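You operate a simulated robot arm through the tools that you are given. There is no shell and no other tool. Be economical: measure what you need, move in short steps, check, and stop when the job is done.

Carry out the task below with a simulated robot arm. There is one attempt and no reset: what you move stays moved.

TASK
Take the glass vase and put it on the green coaster.
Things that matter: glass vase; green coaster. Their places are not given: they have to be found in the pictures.

It is judged by the outcome, as a careful person would: the job done as asked, and still so three seconds after it is handed in. It fails if anything else is knocked over, pushed out of place, dropped, spilled or broken.

THE ROBOT
A 6-joint arm with a two-finger parallel gripper, fixed in place. Base frame: the origin is at the foot of the arm, x ahead of it, y to its left, z up; the work surface is at about z = 0.74. Lengths are in m, angles in degrees, forces in N, time in s.
With the tool pointing down near the work surface it reaches from about 0.2 to 0.64 m from the base axis. Its first joint turns from -66.0 to 66.0 degrees. Payload 2.7 kg.
Tool frame: the origin (TCP) lies between the finger pads and is the grasp point; the fingertips stand 0.023 m ahead of it; z points along the fingers, y is the line along which they close. The gripper opens to 0.094 m. The fingers are 0.038 m wide and 0.01 m thick; the gripper's body (0.054 by 0.096 m) begins 0.039 m behind the TCP.
Orientation is that of the tool frame in the base frame, as [roll, pitch, yaw] about the fixed x, y, z axes, in that order (R = Rz(yaw) Ry(pitch) Rx(roll)). With the fingers straight down and closing along the base's y, the tool's x points along the base's -x, its y along +y and its z along -z.

THE INTERFACE
- The arm moves only by the tool servo_tool. Its argument "series" is a list of rows, each a list of 7 numbers: the shift along the tool's x, y, z in m, then the turn, a rotation vector about the tool's x, y, z in degrees, then the gripper command, from -1 (shut) to 1 (fully open), values between in proportion. In form: [[x, y, z, wx, wy, wz, fingers], ...]. A call has 1 to 10 rows; each row is the pose to reach, as a shift and turn from the pose commanded when the call began, along the tool's axes at that moment. A row lasts 0.2 s, in which the tool goes at most 0.05 m and 8.6 degrees; a call with a longer step from one row to the next is refused whole, and so is a gripper value outside its range. A pose out of reach is approached as far as the arm can. The call stops where the force on the tool passes 40 N (or 10 N more than at its start, if that is more) or the arm is blocked; 0.2 s more then pass. The fingers move at their own pace (about 0.045 m/s each) and stop on an object; they squeeze with about 40 N. The grip force told is the motor's: it shows also when the fingers shut on nothing. Time passes only in rows, and 0.2 s behind the last, so rows that repeat a pose let the fingers close. It gives the time, the measured TCP pose, the force on the tool (base axes), the opening and the grip force at its end, in the units of the frame above (readings bear some noise).
- Cameras (640 x 400 px; columns grow to the right, rows downward): "scene" is fixed at [0.0481, -0.4317, 1.416]; the picture's right is [0.90, -0.44, 0.00], its down [-0.20, -0.42, -0.89] and it looks along [0.39, 0.80, -0.46] (base axes); focal length 332 px, centre (320, 200). "wrist" rides on the gripper at [-0.039, 0, -0.044] in the tool frame; the picture's right is [0.00, -1.00, 0.00], its down [0.97, 0.00, -0.24] and it looks along [0.24, 0.00, 0.97] (tool axes); focal length 218 px, centre (320, 200).
- camera(camera): a new picture of that camera. No time passes.
- probe_pixels(camera, pixels): for up to 12 pixels [column, row] of the newest picture of that camera ("zoom" is the newest enlarged one), the place [x, y, z] in the base frame of the surface seen there, good to about 0.002 m, but the place of the scene camera against the robot may be out by one fixed shift of up to 0.025 m in any direction. No time passes.
- enlarge(camera, box): a new picture of the part [left, top, right, bottom] of that camera's present view, enlarged. No time passes.
- job_done(): hands the job in; it is judged then, once.

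Work in short steps. Measure before you move; look again where a grasp or a placing could have gone wrong, and mend it. You have 60 turns and 22 pictures in all, the two below and enlarged ones among them. Open the gripper and draw the arm clear of the work before you hand the job in, unless the task says otherwise; then end with one line.

The tools are called after ">>>" as a command line: name --pt "numbers of a row" for each row, then --argument value for the rest, lists and objects as JSON in quotes. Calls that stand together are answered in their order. servo_tool: Moves the arm, as the interface text tells. Its arguments: {"type":"object","properties":{"series":{"type":"array"}},"required":["series"]} The other tools are called the same way: camera (camera) takes a picture; probe_pixels (camera, pixels) gives the place of the surface under pixels of a picture; enlarge (camera, box) takes an enlarged picture of a part of a camera's view; job_done () hands the job in.

At the start:

```text
clock: 0.0
tcp_pos: [0.3292, 0.1958, 1.0092]
tool_rot: [179.9, 0.1, -179.9]
contact_force: [0.2, 0.2, 0.1]
width: 0.094
finger_force: 0.1
```

scene: 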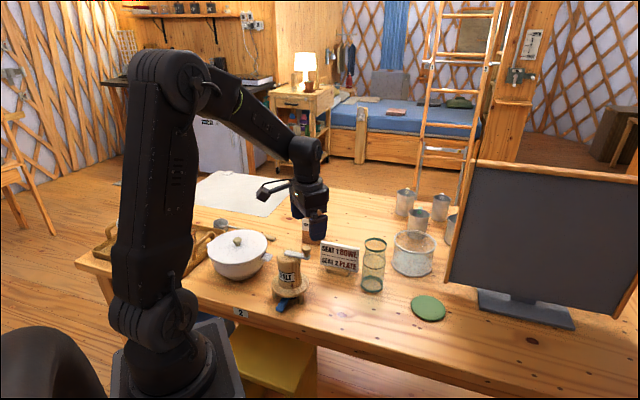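
wrist: 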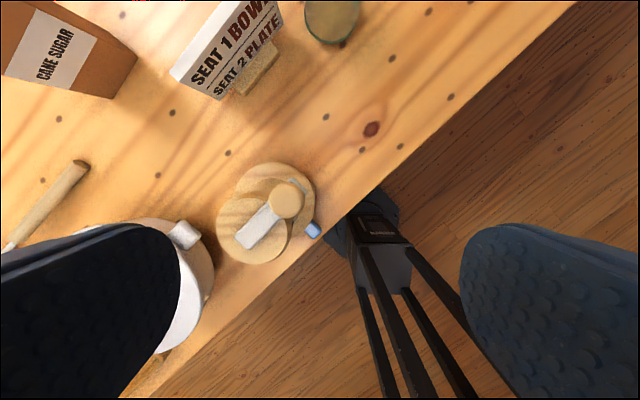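

The vase seems to be near (373,265) and the coaster near (428,308) in the scene picture. I enlarge that area.

>>> enlarge --camera "scene" --box '[310, 210, 470, 330]'

>>> probe_pixels --camera "scene" --pixels '[[428, 308], [412, 308], [445, 310], [428, 297], [375, 240], [373, 265], [372, 288], [365, 240], [386, 242], [413, 255], [340, 258], [360, 300]]'

```text
3.33 times, centred on (390, 270) of scene
```

zoom: 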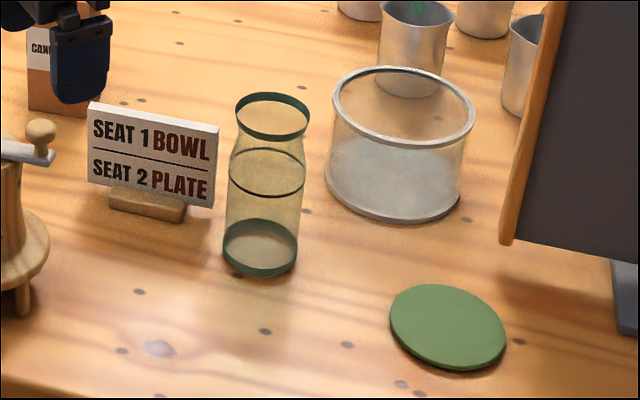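

```text
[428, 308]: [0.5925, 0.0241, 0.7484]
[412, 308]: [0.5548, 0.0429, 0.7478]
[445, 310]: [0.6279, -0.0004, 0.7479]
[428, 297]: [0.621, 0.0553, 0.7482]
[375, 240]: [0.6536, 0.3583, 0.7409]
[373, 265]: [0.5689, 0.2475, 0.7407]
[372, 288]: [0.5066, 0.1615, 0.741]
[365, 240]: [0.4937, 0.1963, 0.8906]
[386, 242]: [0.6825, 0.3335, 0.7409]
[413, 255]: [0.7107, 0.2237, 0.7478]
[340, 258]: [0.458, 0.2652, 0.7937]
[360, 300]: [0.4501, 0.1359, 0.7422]
```

>>> probe_pixels --camera "zoom" --pixels '[[238, 114], [308, 121], [270, 137], [273, 95], [264, 272], [226, 250], [296, 262], [265, 190], [392, 318], [504, 335], [447, 290], [450, 364]]'

```text
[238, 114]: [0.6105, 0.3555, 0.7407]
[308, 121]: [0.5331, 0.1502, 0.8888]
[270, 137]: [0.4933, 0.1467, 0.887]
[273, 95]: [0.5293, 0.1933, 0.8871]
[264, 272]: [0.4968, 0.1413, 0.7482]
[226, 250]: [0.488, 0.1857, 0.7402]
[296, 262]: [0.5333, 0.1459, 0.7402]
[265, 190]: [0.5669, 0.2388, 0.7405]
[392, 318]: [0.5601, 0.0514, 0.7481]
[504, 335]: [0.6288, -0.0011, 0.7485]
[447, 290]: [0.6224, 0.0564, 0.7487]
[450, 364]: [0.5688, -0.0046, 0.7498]
```

The vase rim is centred about (0.512, 0.172), 0.06–0.07 wide, top at z 0.888. The coaster is about (0.595, 0.025). I move high above the area and use the wrist camera to correct for the scene camera's shift.

>>> servo_tool --pt "-0.045 -0.012 -0.01 0 0 0 1" --pt "-0.09 -0.025 -0.02 0 0 0 1" --pt "-0.135 -0.038 -0.03 0 0 0 1" --pt "-0.17 -0.05 -0.04 0 0 0 1" --pt "-0.17 -0.05 -0.04 0 0 0 1"

>>> camera --camera "wrist"

```text
clock: 1.2
tcp_pos: [0.4991, 0.1478, 1.0492]
tool_rot: [179.9, 0.0, -179.8]
contact_force: [-1.0, 0.3, 0.2]
width: 0.094
finger_force: 0.0
```

```text
18 pictures are left
```

wrist: 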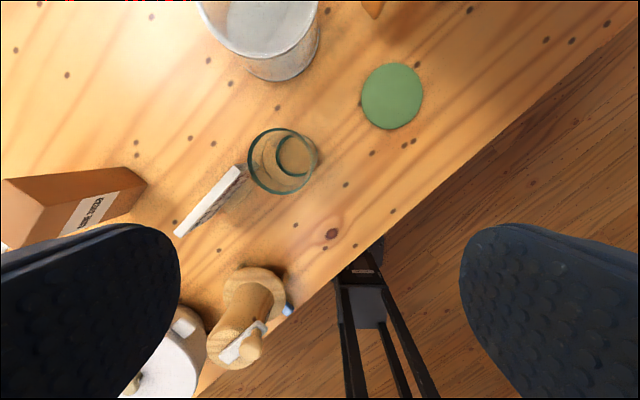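

>>> probe_pixels --camera "wrist" --pixels '[[249, 160], [316, 155], [280, 129], [283, 193], [392, 96], [363, 96], [421, 95], [392, 65], [392, 128], [295, 155], [240, 170], [180, 232]]'

>>> enlarge --camera "wrist" --box '[220, 90, 350, 220]'

```text
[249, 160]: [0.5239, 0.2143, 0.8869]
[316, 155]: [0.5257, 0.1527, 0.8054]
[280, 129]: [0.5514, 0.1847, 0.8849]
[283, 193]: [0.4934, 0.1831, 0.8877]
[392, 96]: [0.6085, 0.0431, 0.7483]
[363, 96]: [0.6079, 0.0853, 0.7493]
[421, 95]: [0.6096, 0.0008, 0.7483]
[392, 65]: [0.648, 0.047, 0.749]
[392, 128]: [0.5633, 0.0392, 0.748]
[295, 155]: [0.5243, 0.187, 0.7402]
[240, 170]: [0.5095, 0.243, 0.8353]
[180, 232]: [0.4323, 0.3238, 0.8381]
```

```text
3.08 times, centred on (285, 155) of wrist
```

zoom: 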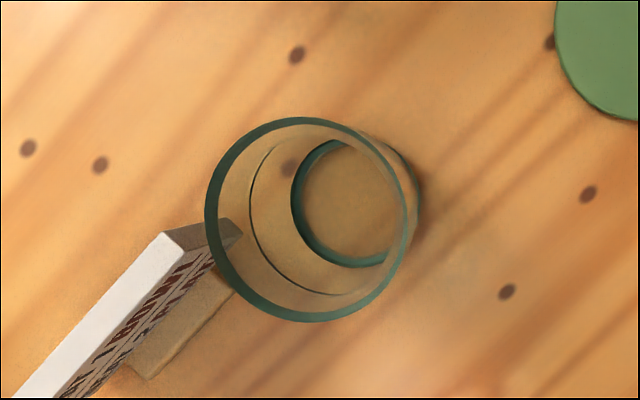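

Wrist-based places: vase axis about (0.5225, 0.185), coaster centre (0.606, 0.043). The sign's near corner (0.51, 0.243, z 0.835) is in the way of fingers closing along y, so I'll turn the gripper. First I check how near the monitor is.

>>> probe_pixels --camera "wrist" --pixels '[[372, 8], [380, 4], [365, 4], [241, 180], [318, 40], [275, 78]]'

>>> probe_pixels --camera "scene" --pixels '[[475, 170], [446, 278], [460, 230], [550, 250], [612, 312], [632, 182], [480, 300], [560, 320], [412, 236], [395, 240], [428, 274]]'

```text
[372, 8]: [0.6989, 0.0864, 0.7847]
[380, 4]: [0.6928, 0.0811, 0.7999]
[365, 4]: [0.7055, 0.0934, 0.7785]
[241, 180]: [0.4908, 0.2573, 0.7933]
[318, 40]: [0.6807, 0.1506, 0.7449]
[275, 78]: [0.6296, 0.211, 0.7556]
```

```text
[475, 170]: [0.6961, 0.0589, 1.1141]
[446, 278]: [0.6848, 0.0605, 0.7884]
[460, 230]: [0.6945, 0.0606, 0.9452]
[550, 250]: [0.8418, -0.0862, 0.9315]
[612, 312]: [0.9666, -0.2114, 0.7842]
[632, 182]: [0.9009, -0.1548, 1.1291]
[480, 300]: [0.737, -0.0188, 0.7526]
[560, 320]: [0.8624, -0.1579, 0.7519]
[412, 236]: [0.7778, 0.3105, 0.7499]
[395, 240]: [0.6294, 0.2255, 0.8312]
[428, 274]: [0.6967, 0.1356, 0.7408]
```

The monitor's edge is about 0.1 m from the coaster centre on the +x side, so fingers closing roughly along x fit in both places. I turn 85° and go above the vase at the same height.

>>> servo_tool --pt "-0.003 0.004 0 0 0 8.5 1" --pt "-0.005 0.008 0 0 0 17 1" --pt "-0.008 0.012 0 0 0 25.5 1" --pt "-0.01 0.016 0 0 0 34 1" --pt "-0.013 0.02 0 0 0 42.5 1" --pt "-0.015 0.024 0 0 0 51 1" --pt "-0.018 0.028 0 0 0 59.5 1" --pt "-0.02 0.032 0 0 0 68 1" --pt "-0.022 0.036 0 0 0 76.5 1" --pt "-0.0234 0.037 0 0 0 85 1"

>>> camera --camera "wrist"

```text
clock: 3.4
tcp_pos: [0.5226, 0.1842, 1.049]
tool_rot: [-180.0, -0.1, 95.0]
contact_force: [-0.2, 0.6, -0.1]
width: 0.0939
finger_force: 0.0
```

```text
16 pictures are left
```

wrist: 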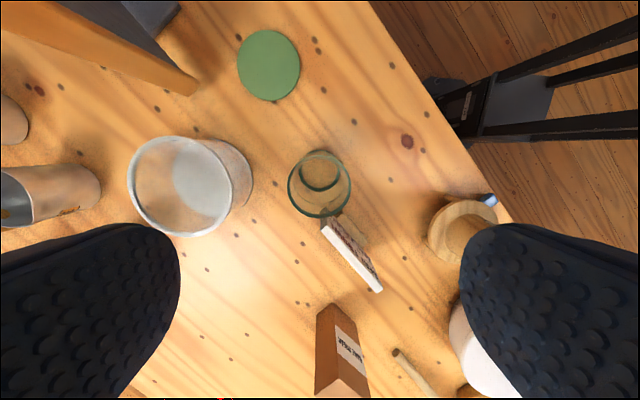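

>>> probe_pixels --camera "wrist" --pixels '[[289, 187], [350, 187], [320, 151], [319, 216], [237, 65], [300, 65], [268, 31], [268, 100], [324, 226], [335, 219], [196, 90], [252, 183]]'

>>> enlarge --camera "wrist" --box '[260, 130, 400, 270]'

```text
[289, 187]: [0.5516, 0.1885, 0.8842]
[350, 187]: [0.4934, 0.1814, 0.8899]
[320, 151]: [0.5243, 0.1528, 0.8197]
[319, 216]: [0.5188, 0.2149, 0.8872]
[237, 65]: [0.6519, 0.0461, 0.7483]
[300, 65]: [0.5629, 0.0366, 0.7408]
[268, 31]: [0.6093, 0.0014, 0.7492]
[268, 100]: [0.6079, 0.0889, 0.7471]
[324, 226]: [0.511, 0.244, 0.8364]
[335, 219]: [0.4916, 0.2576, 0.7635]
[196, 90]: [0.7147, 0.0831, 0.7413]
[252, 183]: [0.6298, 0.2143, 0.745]
```

```text
2.86 times, centred on (330, 200) of wrist
```

zoom: 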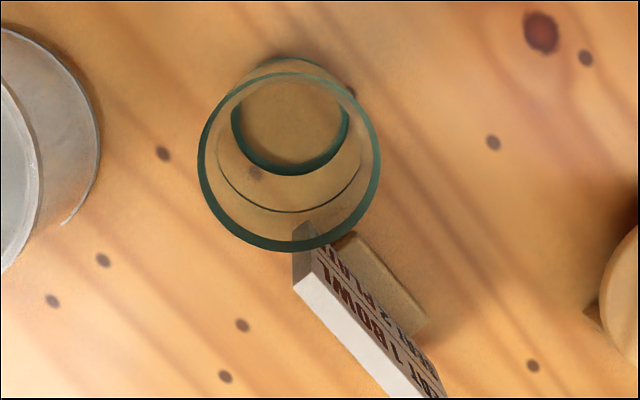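

The vase is centred between the fingers (rim centre 0.5225, 0.185), with neighbours clear. I descend to TCP z about 0.859, so the gripper body stays above the rim at 0.889.

>>> servo_tool --pt "0 0 0.04 0 0 0 1" --pt "0 0 0.08 0 0 0 1" --pt "0 0 0.12 0 0 0 1" --pt "0 0 0.15 0 0 0 1" --pt "0 0 0.175 0 0 0 1" --pt "0 0 0.19 0 0 0 1" --pt "0 0 0.19 0 0 0 1"

>>> enlarge --camera "scene" --box '[310, 190, 470, 310]'

```text
clock: 5.0
tcp_pos: [0.5223, 0.1842, 0.859]
tool_rot: [179.9, -0.1, 95.0]
contact_force: [-0.7, -0.7, 1.1]
width: 0.0939
finger_force: 0.0
```

```text
3.33 times, centred on (390, 250) of scene
```

zoom: 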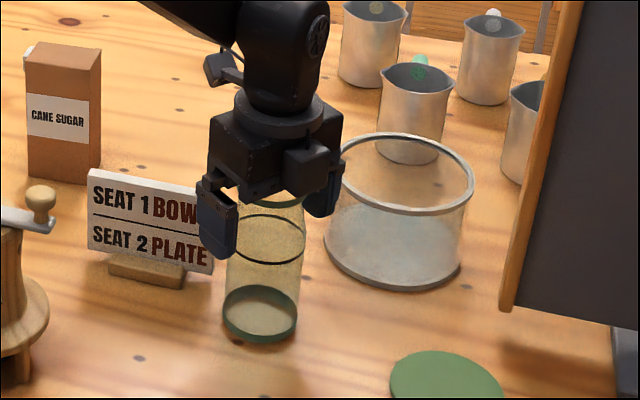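

The fingers straddle the vase without touching. I close gently and read the force.

>>> servo_tool --pt "0 0 0 0 0 0 0.5" --pt "0 0 0 0 0 0 0.2" --pt "0 0 0 0 0 0 0.0" --pt "0 0 0 0 0 0 0.0" --pt "0 0 0 0 0 0 0.0" --pt "0 0 0 0 0 0 0.0"

```text
clock: 6.4
tcp_pos: [0.5229, 0.1836, 0.8585]
tool_rot: [179.9, -0.1, 95.1]
contact_force: [1.1, 0.6, 0.0]
width: 0.0618
finger_force: 39.9
```

Held at width 0.0618 with 40 N. I lift slightly and check.

>>> servo_tool --pt "0 0 -0.01 0 0 0 -0.2" --pt "0 0 -0.03 0 0 0 -0.2" --pt "0 0 -0.05 0 0 0 -0.2" --pt "0 0 -0.05 0 0 0 -0.2"

>>> enlarge --camera "scene" --box '[310, 190, 470, 310]'

```text
clock: 7.4
tcp_pos: [0.522, 0.1844, 0.9091]
tool_rot: [-180.0, -0.1, 95.0]
contact_force: [-0.3, 0.1, -1.9]
width: 0.0623
finger_force: 39.6
```

```text
3.33 times, centred on (390, 250) of scene
```

zoom: 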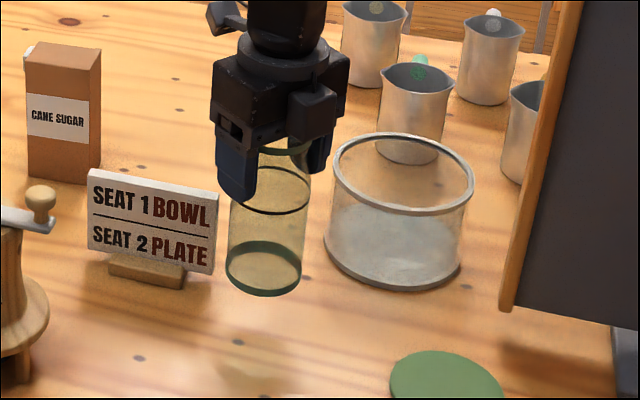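

The vase hangs upright and clear. I carry it over the coaster centre (0.607, 0.0435).

>>> servo_tool --pt "-0.025 0.008 -0.005 0 0 0 -0.2" --pt "-0.055 0.022 -0.005 0 0 0 -0.2" --pt "-0.085 0.038 -0.005 0 0 0 -0.2" --pt "-0.115 0.054 -0.005 0 0 0 -0.2" --pt "-0.138 0.067 -0.005 0 0 0 -0.2" --pt "-0.1478 0.0719 -0.005 0 0 0 -0.2" --pt "-0.1478 0.0719 -0.005 0 0 0 -0.2"

>>> camera --camera "scene"

>>> camera --camera "wrist"

```text
clock: 9.0
tcp_pos: [0.6089, 0.0437, 0.9147]
tool_rot: [180.0, 0.0, 95.2]
contact_force: [0.3, 0.6, -1.9]
width: 0.062
finger_force: 39.4
```

```text
12 pictures are left
```

scene: 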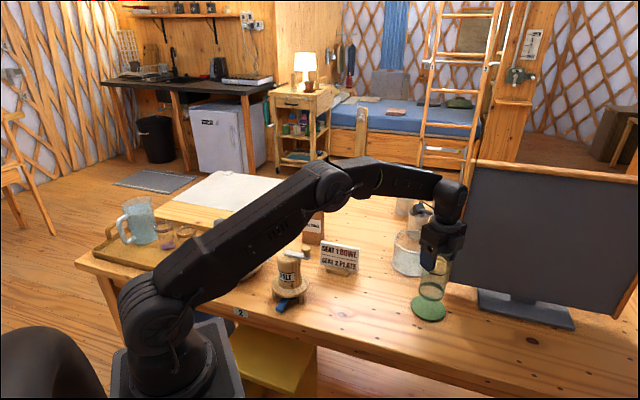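

```text
11 pictures are left
```

wrist: 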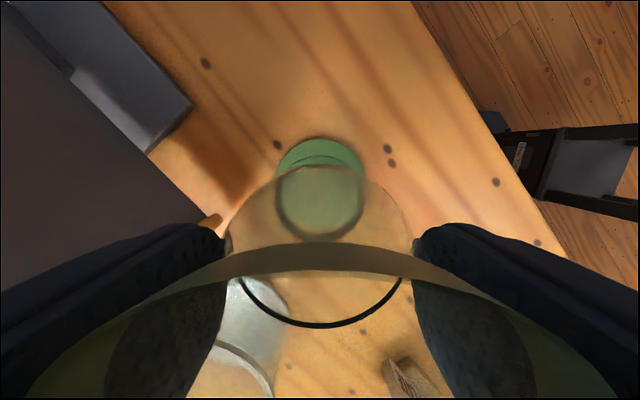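

The vase is centred over the coaster in the wrist view. Contact is expected at TCP z about 0.8665, so I lower to just above it.

>>> servo_tool --pt "0 0 0.015 0 0 0 -0.2" --pt "0 0 0.03 0 0 0 -0.2" --pt "0 0 0.04 0 0 0 -0.2" --pt "0 0 0.044 0 0 0 -0.2" --pt "0 0 0.044 0 0 0 -0.2"

>>> enlarge --camera "scene" --box '[370, 220, 490, 340]'

```text
clock: 10.2
tcp_pos: [0.607, 0.0439, 0.8703]
tool_rot: [180.0, -0.1, 95.1]
contact_force: [-0.9, 0.8, -1.3]
width: 0.0619
finger_force: 39.9
```

```text
3.33 times, centred on (430, 280) of scene
```

zoom: 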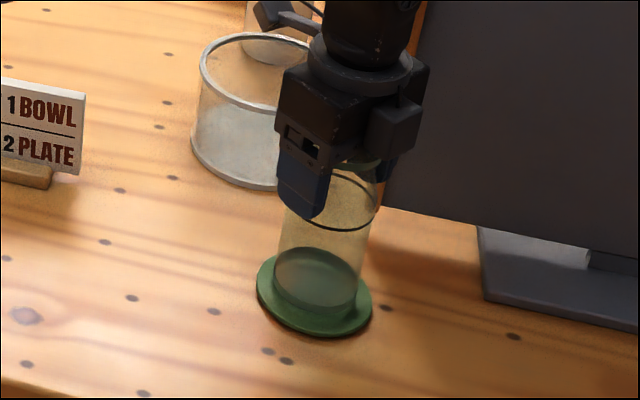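

The vase is over the coaster with a small margin all round. I lower it in 1 mm steps until the force shows contact.

>>> servo_tool --pt "0 0 0.001 0 0 0 -0.2" --pt "0 0 0.002 0 0 0 -0.2" --pt "0 0 0.003 0 0 0 -0.2" --pt "0 0 0.0035 0 0 0 -0.2" --pt "0 0 0.0035 0 0 0 -0.2"

```text
clock: 11.4
tcp_pos: [0.6067, 0.0433, 0.8657]
tool_rot: [179.8, -0.2, 95.0]
contact_force: [-0.6, 0.0, 1.0]
width: 0.062
finger_force: 40.2
```

>>> servo_tool --pt "0 0 0.0005 0 0 0 -0.2" --pt "0 0 0.001 0 0 0 -0.2" --pt "0 0 0.001 0 0 0 -0.2"

```text
clock: 12.2
tcp_pos: [0.6076, 0.0436, 0.8673]
tool_rot: [179.8, -0.2, 95.1]
contact_force: [-1.5, 2.2, 9.9]
width: 0.0618
finger_force: 39.7
```

Contact is clear (about 10 N), so the vase rests on the coaster. I back off 0.5 mm and open slowly, not fully (0.085).

>>> servo_tool --pt "0 0 -0.0007 0 0 0 0.2" --pt "0 0 -0.0007 0 0 0 0.4" --pt "0 0 -0.0007 0 0 0 0.6" --pt "0 0 -0.0007 0 0 0 0.85" --pt "0 0 -0.0007 0 0 0 0.85"

>>> enlarge --camera "scene" --box '[370, 220, 490, 340]'

```text
clock: 13.4
tcp_pos: [0.6073, 0.0436, 0.8678]
tool_rot: [-179.9, 0.0, 95.1]
contact_force: [0.0, -0.2, -0.3]
width: 0.0869
finger_force: 0.0
```

```text
3.33 times, centred on (430, 280) of scene
```

zoom: 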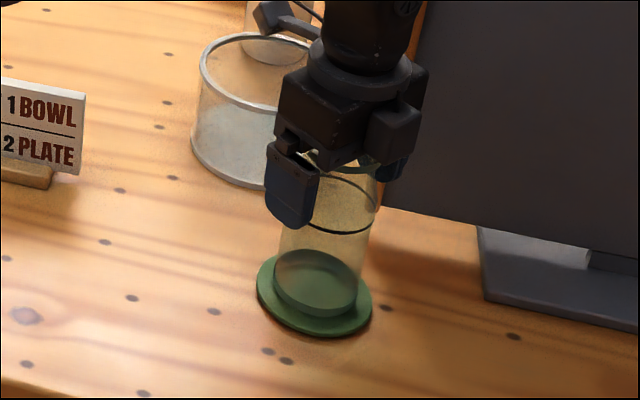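

The vase stands free on the coaster. I rise straight up.

>>> servo_tool --pt "0 0 -0.02 0 0 0 0.85" --pt "0 0 -0.05 0 0 0 0.85" --pt "0 0 -0.09 0 0 0 0.85" --pt "0 0 -0.13 0 0 0 1" --pt "0 0 -0.17 0 0 0 1" --pt "0 0 -0.17 0 0 0 1"

```text
clock: 14.8
tcp_pos: [0.6061, 0.0425, 1.0371]
tool_rot: [180.0, -0.2, 95.1]
contact_force: [0.2, -0.3, -0.4]
width: 0.094
finger_force: 0.1
```

Clear above. I draw back along base −x (tool −y), away from the monitor, and look.

>>> servo_tool --pt "0 -0.04 0 0 0 0 1" --pt "0 -0.08 0 0 0 0 1" --pt "0 -0.12 0 0 0 0 1" --pt "0 -0.16 0 0 0 0 1" --pt "0 -0.2 0 0 0 0 1" --pt "0 -0.2 0 0 0 0 1"

>>> camera --camera "scene"

>>> enlarge --camera "scene" --box '[350, 210, 490, 340]'

```text
clock: 16.2
tcp_pos: [0.4073, 0.0254, 1.0359]
tool_rot: [179.9, -0.1, 95.1]
contact_force: [-0.2, -0.4, -0.3]
width: 0.0938
finger_force: 0.1
```

```text
8 pictures are left
```

scene: 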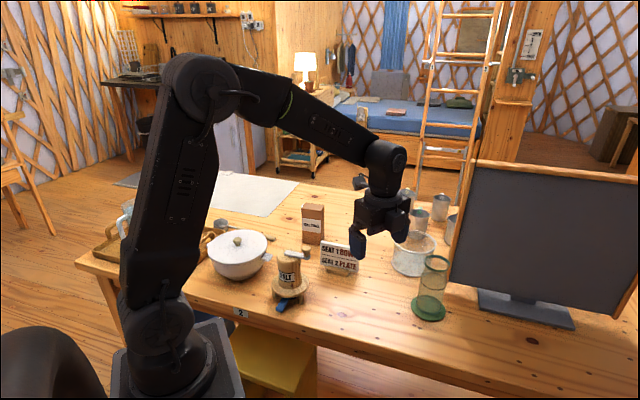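

```text
3.08 times, centred on (420, 275) of scene
```

zoom: 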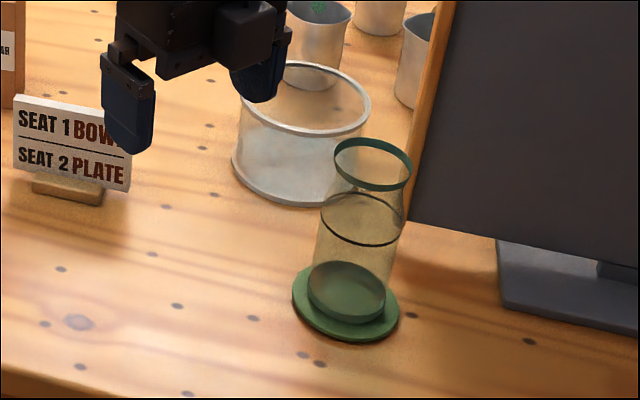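

The vase stands upright and centred on the coaster, nothing else has moved, and the gripper is open and clear.

>>> job_done

```text
The job is handed in.
```

The glass vase is on the green coaster, upright and centred, and nothing else was disturbed.
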